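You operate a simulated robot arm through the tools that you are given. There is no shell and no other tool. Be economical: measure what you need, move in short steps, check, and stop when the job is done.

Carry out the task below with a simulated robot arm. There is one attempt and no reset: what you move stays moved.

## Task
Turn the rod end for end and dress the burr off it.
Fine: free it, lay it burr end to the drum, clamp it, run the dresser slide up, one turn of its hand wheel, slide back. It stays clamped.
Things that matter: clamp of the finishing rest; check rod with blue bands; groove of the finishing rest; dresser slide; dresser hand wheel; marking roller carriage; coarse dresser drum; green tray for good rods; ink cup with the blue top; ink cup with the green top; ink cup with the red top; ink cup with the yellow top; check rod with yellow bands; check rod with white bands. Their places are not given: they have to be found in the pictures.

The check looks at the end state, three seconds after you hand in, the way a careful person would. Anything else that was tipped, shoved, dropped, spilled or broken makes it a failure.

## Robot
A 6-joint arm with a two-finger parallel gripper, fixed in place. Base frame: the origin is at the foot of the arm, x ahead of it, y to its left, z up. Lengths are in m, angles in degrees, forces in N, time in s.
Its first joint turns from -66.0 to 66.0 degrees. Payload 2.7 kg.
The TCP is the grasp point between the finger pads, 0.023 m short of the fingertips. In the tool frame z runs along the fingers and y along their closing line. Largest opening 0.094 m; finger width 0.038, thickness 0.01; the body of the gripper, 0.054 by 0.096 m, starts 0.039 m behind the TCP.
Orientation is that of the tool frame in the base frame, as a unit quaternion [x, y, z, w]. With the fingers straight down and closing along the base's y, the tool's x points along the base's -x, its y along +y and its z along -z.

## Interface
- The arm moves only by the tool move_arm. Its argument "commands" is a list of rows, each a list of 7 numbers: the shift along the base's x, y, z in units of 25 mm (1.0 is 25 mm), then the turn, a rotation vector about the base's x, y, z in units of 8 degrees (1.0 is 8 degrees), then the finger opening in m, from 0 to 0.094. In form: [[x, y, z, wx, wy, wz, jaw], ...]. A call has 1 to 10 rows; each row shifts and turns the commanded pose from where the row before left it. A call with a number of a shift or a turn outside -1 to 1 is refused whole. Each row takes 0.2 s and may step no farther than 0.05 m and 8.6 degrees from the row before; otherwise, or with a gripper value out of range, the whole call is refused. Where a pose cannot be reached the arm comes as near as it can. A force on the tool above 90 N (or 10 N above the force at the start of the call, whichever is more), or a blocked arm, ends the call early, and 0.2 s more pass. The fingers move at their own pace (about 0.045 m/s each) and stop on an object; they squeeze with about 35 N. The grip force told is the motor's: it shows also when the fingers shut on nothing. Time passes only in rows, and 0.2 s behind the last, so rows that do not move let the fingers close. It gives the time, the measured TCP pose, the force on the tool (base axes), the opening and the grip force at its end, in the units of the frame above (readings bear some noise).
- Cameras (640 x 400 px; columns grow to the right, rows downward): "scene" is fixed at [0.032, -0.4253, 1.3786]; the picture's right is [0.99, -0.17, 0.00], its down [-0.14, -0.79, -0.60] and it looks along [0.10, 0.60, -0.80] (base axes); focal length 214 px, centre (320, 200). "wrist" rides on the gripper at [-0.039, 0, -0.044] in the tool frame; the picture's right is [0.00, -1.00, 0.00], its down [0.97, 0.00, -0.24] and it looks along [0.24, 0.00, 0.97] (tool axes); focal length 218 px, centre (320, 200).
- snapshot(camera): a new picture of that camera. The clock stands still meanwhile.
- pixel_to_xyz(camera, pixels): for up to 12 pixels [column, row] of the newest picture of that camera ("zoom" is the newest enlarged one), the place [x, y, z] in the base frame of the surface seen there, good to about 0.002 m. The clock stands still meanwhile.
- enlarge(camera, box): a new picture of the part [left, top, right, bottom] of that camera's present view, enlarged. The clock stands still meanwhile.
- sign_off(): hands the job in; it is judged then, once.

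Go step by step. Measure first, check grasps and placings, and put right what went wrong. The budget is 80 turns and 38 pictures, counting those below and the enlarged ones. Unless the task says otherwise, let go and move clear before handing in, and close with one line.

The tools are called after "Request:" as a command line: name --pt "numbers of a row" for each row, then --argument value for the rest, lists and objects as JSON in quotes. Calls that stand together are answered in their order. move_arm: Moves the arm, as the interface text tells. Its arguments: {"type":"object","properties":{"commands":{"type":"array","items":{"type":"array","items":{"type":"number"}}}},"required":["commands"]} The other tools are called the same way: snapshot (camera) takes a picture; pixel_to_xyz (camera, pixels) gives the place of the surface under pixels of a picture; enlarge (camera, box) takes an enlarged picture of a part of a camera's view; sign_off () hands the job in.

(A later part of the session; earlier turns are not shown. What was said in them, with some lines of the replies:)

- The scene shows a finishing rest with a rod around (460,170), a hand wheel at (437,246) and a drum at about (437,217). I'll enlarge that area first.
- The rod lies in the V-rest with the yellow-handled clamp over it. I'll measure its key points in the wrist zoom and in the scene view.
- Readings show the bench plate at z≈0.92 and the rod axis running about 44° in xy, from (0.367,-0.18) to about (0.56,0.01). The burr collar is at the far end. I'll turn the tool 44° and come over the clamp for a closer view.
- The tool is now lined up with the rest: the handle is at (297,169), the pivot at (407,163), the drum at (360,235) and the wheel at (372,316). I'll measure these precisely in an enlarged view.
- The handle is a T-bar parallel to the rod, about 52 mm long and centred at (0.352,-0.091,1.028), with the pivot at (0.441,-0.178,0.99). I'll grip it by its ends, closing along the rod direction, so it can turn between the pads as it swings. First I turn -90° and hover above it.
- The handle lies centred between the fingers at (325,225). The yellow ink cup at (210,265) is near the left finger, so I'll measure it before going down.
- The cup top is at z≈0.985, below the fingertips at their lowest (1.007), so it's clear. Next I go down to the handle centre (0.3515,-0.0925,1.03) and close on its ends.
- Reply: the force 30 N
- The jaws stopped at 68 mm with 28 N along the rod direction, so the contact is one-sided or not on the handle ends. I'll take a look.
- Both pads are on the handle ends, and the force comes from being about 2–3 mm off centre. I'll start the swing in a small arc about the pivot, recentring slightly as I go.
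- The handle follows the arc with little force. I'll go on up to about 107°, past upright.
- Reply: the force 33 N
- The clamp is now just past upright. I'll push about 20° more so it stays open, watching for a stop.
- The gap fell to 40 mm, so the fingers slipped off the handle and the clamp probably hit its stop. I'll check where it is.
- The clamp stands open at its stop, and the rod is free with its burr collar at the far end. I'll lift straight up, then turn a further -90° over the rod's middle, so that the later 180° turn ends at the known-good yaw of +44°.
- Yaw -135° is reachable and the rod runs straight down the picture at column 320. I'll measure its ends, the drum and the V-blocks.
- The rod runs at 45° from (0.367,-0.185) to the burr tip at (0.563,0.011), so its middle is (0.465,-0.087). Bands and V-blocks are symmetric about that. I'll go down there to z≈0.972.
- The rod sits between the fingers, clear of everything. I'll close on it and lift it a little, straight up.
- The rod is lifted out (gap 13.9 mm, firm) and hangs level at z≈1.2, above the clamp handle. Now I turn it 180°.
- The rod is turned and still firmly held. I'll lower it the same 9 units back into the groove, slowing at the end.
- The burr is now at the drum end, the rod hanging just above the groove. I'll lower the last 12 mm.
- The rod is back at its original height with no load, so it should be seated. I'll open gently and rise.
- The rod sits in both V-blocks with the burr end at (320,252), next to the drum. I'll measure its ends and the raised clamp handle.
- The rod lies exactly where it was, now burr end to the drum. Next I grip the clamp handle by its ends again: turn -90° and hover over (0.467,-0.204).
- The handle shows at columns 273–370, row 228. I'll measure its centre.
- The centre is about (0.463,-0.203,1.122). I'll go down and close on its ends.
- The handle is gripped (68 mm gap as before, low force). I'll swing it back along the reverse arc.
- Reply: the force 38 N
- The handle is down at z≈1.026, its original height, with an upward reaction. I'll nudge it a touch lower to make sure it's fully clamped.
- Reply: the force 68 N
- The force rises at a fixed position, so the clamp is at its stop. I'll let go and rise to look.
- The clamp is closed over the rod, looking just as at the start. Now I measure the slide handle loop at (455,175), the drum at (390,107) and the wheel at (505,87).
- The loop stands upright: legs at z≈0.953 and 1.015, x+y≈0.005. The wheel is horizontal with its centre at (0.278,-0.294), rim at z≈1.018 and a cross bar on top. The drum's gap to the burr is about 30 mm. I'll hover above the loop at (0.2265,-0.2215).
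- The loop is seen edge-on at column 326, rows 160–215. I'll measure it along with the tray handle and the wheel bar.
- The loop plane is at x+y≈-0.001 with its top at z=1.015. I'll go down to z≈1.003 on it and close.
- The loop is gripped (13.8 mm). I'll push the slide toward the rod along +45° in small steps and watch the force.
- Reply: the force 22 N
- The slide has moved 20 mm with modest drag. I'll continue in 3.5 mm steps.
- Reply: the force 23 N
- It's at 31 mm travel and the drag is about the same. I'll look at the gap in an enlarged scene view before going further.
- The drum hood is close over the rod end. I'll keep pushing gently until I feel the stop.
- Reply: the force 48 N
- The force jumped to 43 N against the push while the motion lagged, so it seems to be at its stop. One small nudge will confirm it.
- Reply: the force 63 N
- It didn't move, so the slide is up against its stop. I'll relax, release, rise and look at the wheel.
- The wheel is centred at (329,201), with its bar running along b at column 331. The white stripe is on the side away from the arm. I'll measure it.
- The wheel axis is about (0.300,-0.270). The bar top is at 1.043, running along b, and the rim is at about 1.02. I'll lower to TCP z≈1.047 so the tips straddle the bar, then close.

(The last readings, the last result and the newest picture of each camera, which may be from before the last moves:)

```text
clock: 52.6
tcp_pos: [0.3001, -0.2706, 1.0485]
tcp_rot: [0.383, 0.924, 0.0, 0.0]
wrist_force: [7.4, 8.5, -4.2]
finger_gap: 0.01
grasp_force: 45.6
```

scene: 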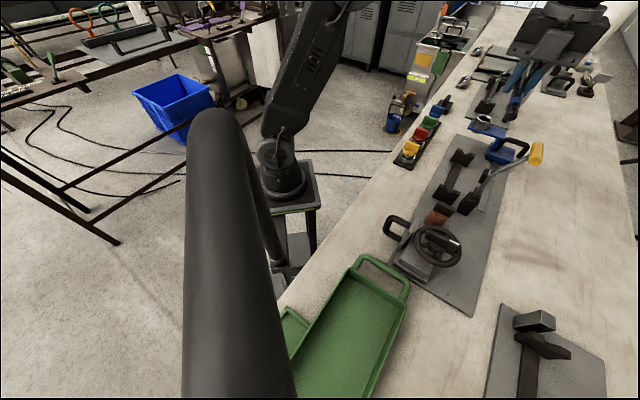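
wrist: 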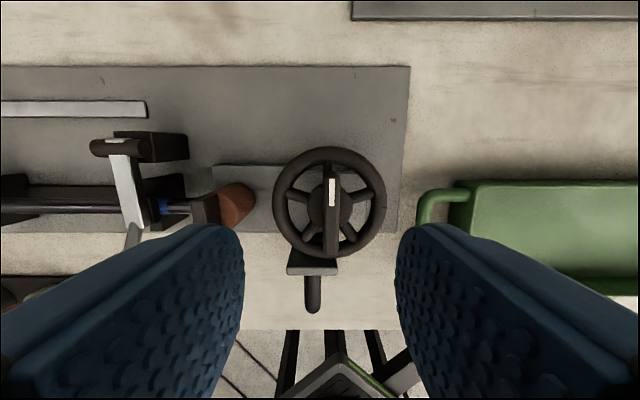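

The bar is gripped (10 mm). I'll start the turn clockwise with a short test of 32°.

Request:
move_arm --pt "0 0 0 0 0 -1 0.005" --pt "0 0 0 0 0 -1 0.005" --pt "0 0 0 0 0 -1 0.005" --pt "0 0 0 0 0 -1 0.005"

```text
clock: 53.6
tcp_pos: [0.2996, -0.2702, 1.0478]
tcp_rot: [0.624, 0.781, 0.0, -0.002]
wrist_force: [8.0, -7.8, -30.6]
finger_gap: 0.0098
grasp_force: 44.8
```

It turns freely to -77° with the pose held. I'll go on to -165°.

Request:
move_arm --pt "0 0 0 0 0 -1 0.005" --pt "0 0 0 0 0 -1 0.005" --pt "0 0 0 0 0 -1 0.005" --pt "0 0 0 0 0 -1 0.005" --pt "0 0 0 0 0 -1 0.005" --pt "0 0 0 0 0 -1 0.005" --pt "0 0 0 0 0 -1 0.005" --pt "0 0 0 0 0 -1 0.005" --pt "0 0 0 0 0 -1 0.005" --pt "0 0 0 0 0 -1 0.005"

Request:
move_arm --pt "0 0 0 0 0 -1 0.005" --pt "0 0 0 0 0 0 0.005"

```text
clock: 55.8
tcp_pos: [0.3002, -0.2693, 1.0475]
tcp_rot: [0.98, 0.199, -0.001, -0.002]
wrist_force: [-12.8, 15.9, -15.1]
finger_gap: 0.01
grasp_force: 44.7
```

```text
clock: 56.4
tcp_pos: [0.2986, -0.2679, 1.0476]
tcp_rot: [0.992, 0.13, 0.0, -0.003]
wrist_force: [-14.1, 21.0, -9.6]
finger_gap: 0.0098
grasp_force: 44.7
```

120° is done. I'll release, lift 40 mm, turn the tool back +180° and regrip.

Request:
move_arm --pt "0 0 0 0 0 0 0.03" --pt "0 0 0 0 0 0 0.05" --pt "0 0 0.8 0 0 0 0.05" --pt "0 0 0.8 0 0 0 0.05" --pt "0 0 0 0 0 1 0.05" --pt "0 0 0 0 0 1 0.05" --pt "0 0 0 0 0 1 0.05" --pt "0 0 0 0 0 1 0.05" --pt "0 0 0 0 0 1 0.05" --pt "0 0 0 0 0 1 0.05"

Request:
move_arm --pt "0 0 0 0 0 1 0.05" --pt "0 0 0 0 0 1 0.05" --pt "0 0 0 0 0 1 0.05" --pt "0 0 0 0 0 1 0.05" --pt "0 0 0 0 0 1 0.05" --pt "0 0 0 0 0 1 0.05" --pt "0 0 0 0 0 1 0.05" --pt "0 0 0 0 0 1 0.05" --pt "0 0 0 0 0 1 0.05" --pt "0 0 0 0 0 1 0.05"

Request:
move_arm --pt "0 0 0 0 0 1 0.05" --pt "0 0 0 0 0 1 0.05" --pt "0 0 0 0 0 1 0.05" --pt "0 0 0 0 0 1 0.05" --pt "0 0 0 0 0 1 0.05" --pt "0 0 0 0 0 1 0.05" --pt "0 0 0 0 0 0.5 0.05" --pt "0 0 0 0 0 0 0.05"

Request:
snapshot --camera "wrist"

```text
clock: 58.6
tcp_pos: [0.3003, -0.271, 1.088]
tcp_rot: [0.852, 0.524, 0.0, 0.0]
wrist_force: [0.3, -0.2, 0.1]
finger_gap: 0.05
grasp_force: 0.1
```

```text
clock: 60.8
tcp_pos: [0.2999, -0.2705, 1.0881]
tcp_rot: [0.315, 0.949, 0.0, 0.0]
wrist_force: [-0.2, -0.6, -0.2]
finger_gap: 0.05
grasp_force: 0.1
```

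```text
clock: 62.6
tcp_pos: [0.3013, -0.27, 1.0884]
tcp_rot: [-0.131, 0.991, 0.0, 0.001]
wrist_force: [0.3, -0.6, -0.1]
finger_gap: 0.05
grasp_force: 0.1
```

```text
7 pictures are left
```

wrist: 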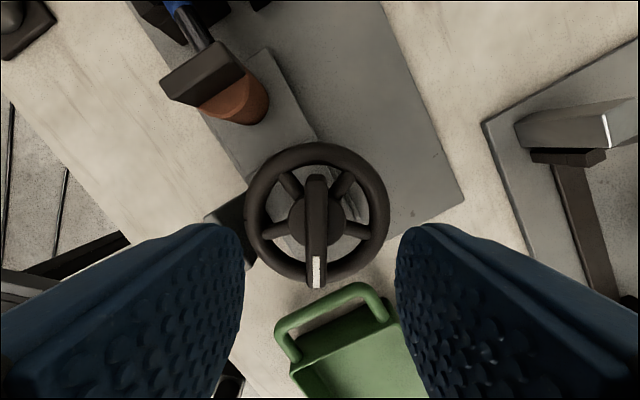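

The wheel holds at 120°: the bar is vertical in the picture at column 316 and aligned with the jaws, the stripe at its lower end. I'll regrip and turn -180°.

Request:
move_arm --pt "0 0 -0.8 0 0 0 0.05" --pt "0 0 -0.8 0 0 0 0.05" --pt "0 0 0 0 0 0 0.005" --pt "0 0 0 0 0 0 0.005" --pt "0 0 0 0 0 0 0.005" --pt "0 0 0 0 0 0 0.005"

Request:
move_arm --pt "0 0 0 0 0 -1 0.005" --pt "0 0 0 0 0 -1 0.005" --pt "0 0 0 0 0 -1 0.005" --pt "0 0 0 0 0 -1 0.005" --pt "0 0 0 0 0 -1 0.005" --pt "0 0 0 0 0 -1 0.005" --pt "0 0 0 0 0 -1 0.005" --pt "0 0 0 0 0 -1 0.005" --pt "0 0 0 0 0 -1 0.005" --pt "0 0 0 0 0 -1 0.005"

```text
clock: 64.0
tcp_pos: [0.3006, -0.2702, 1.0465]
tcp_rot: [-0.131, 0.991, 0.001, -0.001]
wrist_force: [-5.5, 12.8, 1.3]
finger_gap: 0.0114
grasp_force: 7.4
```

```text
clock: 66.2
tcp_pos: [0.2994, -0.273, 1.0484]
tcp_rot: [0.538, 0.843, -0.001, -0.001]
wrist_force: [-5.0, -4.5, -12.6]
finger_gap: 0.01
grasp_force: 45.3
```

The grip firmed up to 45 N and the wheel follows. I'll continue the remaining 100°.

Request:
move_arm --pt "0 0 0 0 0 -1 0.005" --pt "0 0 0 0 0 -1 0.005" --pt "0 0 0 0 0 -1 0.005" --pt "0 0 0 0 0 -1 0.005" --pt "0 0 0 0 0 -1 0.005" --pt "0 0 0 0 0 -1 0.005" --pt "0 0 0 0 0 -1 0.005" --pt "0 0 0 0 0 -1 0.005" --pt "0 0 0 0 0 -1 0.005" --pt "0 0 0 0 0 -1 0.005"

Request:
move_arm --pt "0 0 0 0 0 -1 0.005" --pt "0 0 0 0 0 -1 0.005" --pt "0 0 0 0 0 -0.5 0.005" --pt "0 0 0 0 0 0 0.005"

```text
clock: 68.4
tcp_pos: [0.2988, -0.2695, 1.0487]
tcp_rot: [0.954, 0.299, -0.002, -0.003]
wrist_force: [-22.2, 10.5, -6.4]
finger_gap: 0.0099
grasp_force: 44.8
```

```text
clock: 69.4
tcp_pos: [0.2981, -0.2679, 1.0478]
tcp_rot: [0.992, 0.13, -0.002, -0.002]
wrist_force: [-25.0, 23.9, 2.6]
finger_gap: 0.01
grasp_force: 45.4
```

That makes 300°. I'll release, lift, turn back +180° and regrip for the last 60°.

Request:
move_arm --pt "0 0 0 0 0 0 0.03" --pt "0 0 0 0 0 0 0.05" --pt "0 0 0.8 0 0 0 0.05" --pt "0 0 0.8 0 0 0 0.05" --pt "0 0 0 0 0 1 0.05" --pt "0 0 0 0 0 1 0.05" --pt "0 0 0 0 0 1 0.05" --pt "0 0 0 0 0 1 0.05" --pt "0 0 0 0 0 1 0.05" --pt "0 0 0 0 0 1 0.05"

Request:
move_arm --pt "0 0 0 0 0 1 0.05" --pt "0 0 0 0 0 1 0.05" --pt "0 0 0 0 0 1 0.05" --pt "0 0 0 0 0 1 0.05" --pt "0 0 0 0 0 1 0.05" --pt "0 0 0 0 0 1 0.05" --pt "0 0 0 0 0 1 0.05" --pt "0 0 0 0 0 1 0.05" --pt "0 0 0 0 0 1 0.05" --pt "0 0 0 0 0 1 0.05"

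Request:
move_arm --pt "0 0 0 0 0 1 0.05" --pt "0 0 0 0 0 1 0.05" --pt "0 0 0 0 0 1 0.05" --pt "0 0 0 0 0 1 0.05" --pt "0 0 0 0 0 1 0.05" --pt "0 0 0 0 0 1 0.05" --pt "0 0 0 0 0 0.5 0.05" --pt "0 0 0 0 0 0 0.05"

Request:
move_arm --pt "0 0 -0.8 0 0 0 0.05" --pt "0 0 -0.8 0 0 0 0.05" --pt "0 0 0 0 0 0 0.005" --pt "0 0 0 0 0 0 0.005" --pt "0 0 0 0 0 0 0.005" --pt "0 0 0 0 0 0 0.005"

```text
clock: 71.6
tcp_pos: [0.3007, -0.2709, 1.0877]
tcp_rot: [0.851, 0.525, 0.0, 0.0]
wrist_force: [0.7, 0.3, 0.7]
finger_gap: 0.05
grasp_force: 0.1
```

```text
clock: 73.8
tcp_pos: [0.3002, -0.2713, 1.0892]
tcp_rot: [0.315, 0.949, -0.001, -0.001]
wrist_force: [-0.1, -0.5, -0.6]
finger_gap: 0.0501
grasp_force: 0.0
```

```text
clock: 75.6
tcp_pos: [0.2997, -0.2712, 1.0881]
tcp_rot: [-0.131, 0.991, 0.0, 0.0]
wrist_force: [0.9, -0.2, 0.1]
finger_gap: 0.0499
grasp_force: 0.0
```

```text
clock: 77.0
tcp_pos: [0.2999, -0.2706, 1.0475]
tcp_rot: [-0.13, 0.991, 0.0, -0.001]
wrist_force: [-6.7, 17.4, 2.8]
finger_gap: 0.0128
grasp_force: 9.4
```

The bar is regripped. I'll let the jaws finish closing, then turn the last 60° plus 2° for lag.

Request:
move_arm --pt "0 0 0 0 0 0 0.005" --pt "0 0 0 0 0 -1 0.005" --pt "0 0 0 0 0 -1 0.005" --pt "0 0 0 0 0 -1 0.005" --pt "0 0 0 0 0 -1 0.005" --pt "0 0 0 0 0 -1 0.005" --pt "0 0 0 0 0 -1 0.005" --pt "0 0 0 0 0 -1 0.005" --pt "0 0 0 0 0 -0.75 0.005" --pt "0 0 0 0 0 0 0.005"

Request:
move_arm --pt "0 0 0 0 0 0 0.03" --pt "0 0 0 0 0 0 0.05" --pt "0 0 0.8 0 0 0 0.05" --pt "0 0 0.8 0 0 0 0.05" --pt "0 0 0.8 0 0 0 0.05" --pt "0 0 0.7 0 0 0.25 0.05" --pt "0 0 0 0 0 0 0.05"

Request:
snapshot --camera "wrist"

```text
clock: 79.2
tcp_pos: [0.3004, -0.2714, 1.0483]
tcp_rot: [0.4, 0.916, -0.001, 0.002]
wrist_force: [9.7, -3.4, 4.9]
finger_gap: 0.01
grasp_force: 44.7
```

```text
clock: 80.8
tcp_pos: [0.3013, -0.2697, 1.1259]
tcp_rot: [0.383, 0.924, 0.0, 0.001]
wrist_force: [-0.4, 0.6, -0.4]
finger_gap: 0.05
grasp_force: 0.1
```

```text
6 pictures are left
```

wrist: 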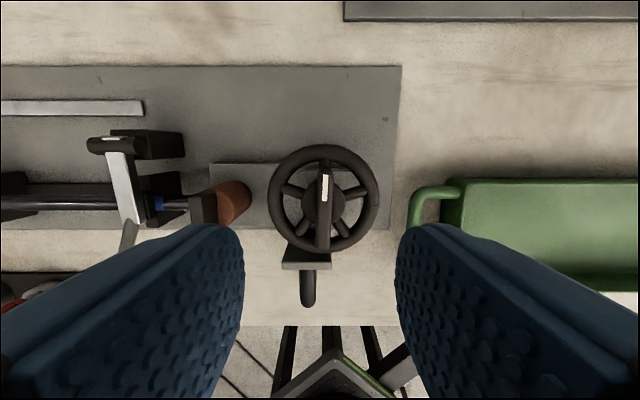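

The stripe is back where it started, so a full turn is done. I'll check the burr at (180,205) and re-measure the slide handle.

Request:
enlarge --camera "wrist" --box '[120, 170, 240, 240]'

Request:
pixel_to_xyz --camera "wrist" --pixels '[[308, 275], [308, 290], [308, 302]]'

```text
5.33 times, centred on (180, 205) of wrist
```

zoom: 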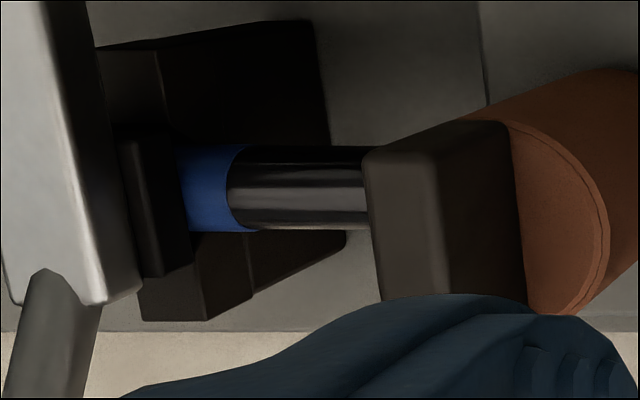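

```text
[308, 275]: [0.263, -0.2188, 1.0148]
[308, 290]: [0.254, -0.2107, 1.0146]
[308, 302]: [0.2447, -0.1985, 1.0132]
```

The rod end is under the hood, with its loop now at about (0.2465,-0.2015). I'll go to it, grip, and pull the slide back.

Request:
move_arm --pt "-0.548 0.682 0 0 0 0 0.05" --pt "-0.548 0.682 0 0 0 0 0.05" --pt "-0.548 0.682 0 0 0 0 0.05" --pt "-0.548 0.682 0 0 0 0 0.05" --pt "0 0 0 0 0 0 0.05"

Request:
move_arm --pt "0 0 -0.83 0 0 0 0.05" --pt "0 0 -0.83 0 0 0 0.05" --pt "0 0 -0.83 0 0 0 0.05" --pt "0 0 -0.83 0 0 0 0.05" --pt "0 0 -0.83 0 0 0 0.05" --pt "0 0 -0.8 0 0 0 0.05" --pt "0 0 0 0 0 0 0.005" --pt "0 0 0 0 0 0 0.005" --pt "0 0 0 0 0 0 0.005" --pt "0 0 0 0 0 0 0.005"

```text
clock: 82.0
tcp_pos: [0.2447, -0.2016, 1.1253]
tcp_rot: [0.383, 0.924, -0.001, 0.0]
wrist_force: [-0.1, -0.1, 0.2]
finger_gap: 0.0502
grasp_force: 0.0
```

```text
clock: 84.2
tcp_pos: [0.2467, -0.2038, 1.0004]
tcp_rot: [0.383, 0.924, 0.001, 0.0]
wrist_force: [6.6, 6.2, -8.8]
finger_gap: 0.0137
grasp_force: 45.0
```

The loop is gripped. Its original position was x+y≈-0.001, so I'll pull back 31 mm.

Request:
move_arm --pt "-0.147 -0.147 0 0 0 0 0.005" --pt "-0.147 -0.147 0 0 0 0 0.005" --pt "-0.147 -0.147 0 0 0 0 0.005" --pt "-0.147 -0.147 0 0 0 0 0.005" --pt "-0.147 -0.147 0 0 0 0 0.005" --pt "-0.147 -0.147 0 0 0 0 0.005" --pt "0 0 0 0 0 0 0.005"

```text
clock: 85.8
tcp_pos: [0.2248, -0.2238, 1.0021]
tcp_rot: [0.383, 0.924, 0.0, 0.001]
wrist_force: [21.1, -4.2, -33.6]
finger_gap: 0.014
grasp_force: 44.8
```

It's nearly home with low drag. I'll nudge a few mm further to find the back stop.

Request:
move_arm --pt "-0.08 -0.08 0 0 0 0 0.005" --pt "-0.08 -0.08 0 0 0 0 0.005" --pt "0 0 0 0 0 0 0.005"

```text
clock: 86.6
tcp_pos: [0.2253, -0.225, 1.0013]
tcp_rot: [0.383, 0.924, 0.003, 0.004]
wrist_force: [61.8, 33.0, -28.1]
finger_gap: 0.0143
grasp_force: 45.3
```

It's at the back stop (force up, no movement). I'll relax, release, rise well clear, and check the whole scene.

Request:
move_arm --pt "0.14 0.14 0 0 0 0 0.005" --pt "0 0 0 0 0 0 0.03" --pt "0 0 0 0 0 0 0.05" --pt "0 0 0.8 0 0 0 0.05" --pt "0 0 0.9 0 0 0 0.05" --pt "0 0 1 0 0 0 0.06" --pt "0 0 1 0 0 0 0.07" --pt "0 0 1 0 0 0 0.09" --pt "0.5 0.5 1 0 0 0 0.094" --pt "0.5 0.5 1 0 0 0 0.094"

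Request:
move_arm --pt "0.5 0.5 0 0 0 0 0.094" --pt "0.5 0.5 0 0 0 0 0.094" --pt "0 0 0 0 0 0 0.094"

Request:
snapshot --camera "wrist"

Request:
snapshot --camera "scene"

```text
clock: 88.8
tcp_pos: [0.2489, -0.1964, 1.1699]
tcp_rot: [0.383, 0.924, -0.001, -0.001]
wrist_force: [0.0, 0.0, 0.2]
finger_gap: 0.0941
grasp_force: 0.1
```

```text
clock: 89.6
tcp_pos: [0.2736, -0.1728, 1.1713]
tcp_rot: [0.382, 0.924, 0.0, 0.001]
wrist_force: [-0.6, 0.3, 0.4]
finger_gap: 0.0939
grasp_force: 0.0
```

```text
4 pictures are left
```

wrist: 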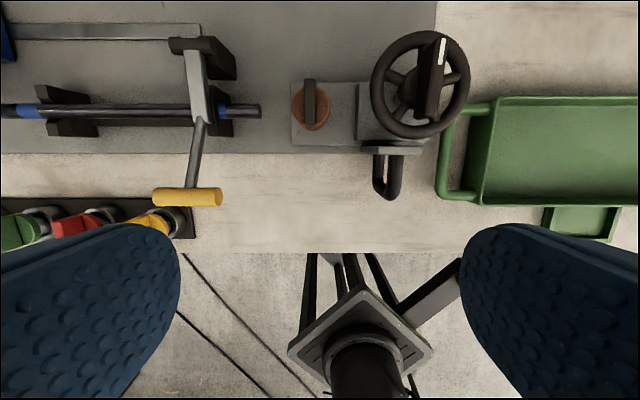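

```text
3 pictures are left
```

scene: 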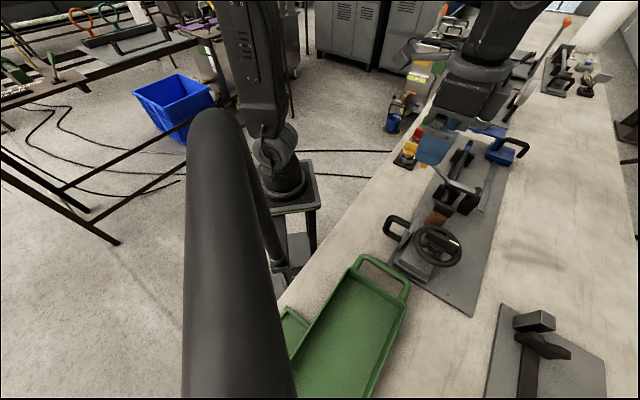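

The slide is back, the clamp is closed and the wheel stripe is as before. I'll check in an enlarged view that the burr at (258,111) is gone.

Request:
enlarge --camera "wrist" --box '[170, 60, 330, 160]'

Request:
pixel_to_xyz --camera "wrist" --pixels '[[258, 111], [388, 185], [187, 196], [165, 197], [210, 196], [400, 160]]'

```text
4.00 times, centred on (250, 110) of wrist
```

zoom: 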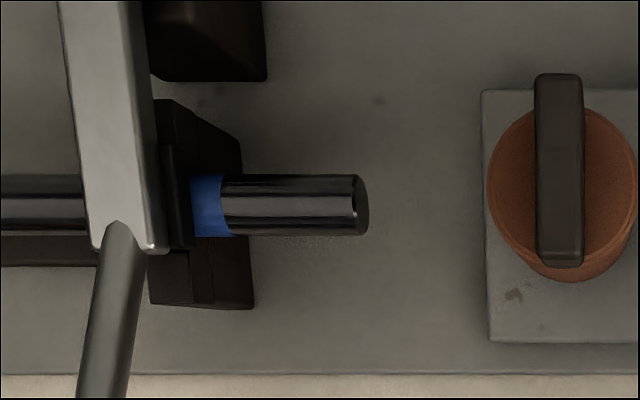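

```text
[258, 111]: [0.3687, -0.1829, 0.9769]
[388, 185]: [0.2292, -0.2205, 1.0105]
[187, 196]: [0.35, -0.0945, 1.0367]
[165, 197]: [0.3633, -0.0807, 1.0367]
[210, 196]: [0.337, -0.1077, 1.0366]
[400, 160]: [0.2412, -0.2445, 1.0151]
```

The rod end is now clean, with no burr collar. The slide is home (loop at x+y≈-0.003), the clamp handle is at its clamped height of 1.037, and the arm is clear. I'm handing in.

Request:
sign_off

```text
The job is handed in.
```

The rod is turned end for end, the burr is dressed off, and the rod is still clamped; the slide is back, the hand wheel has made one full clockwise turn, and I saw nothing else disturbed.
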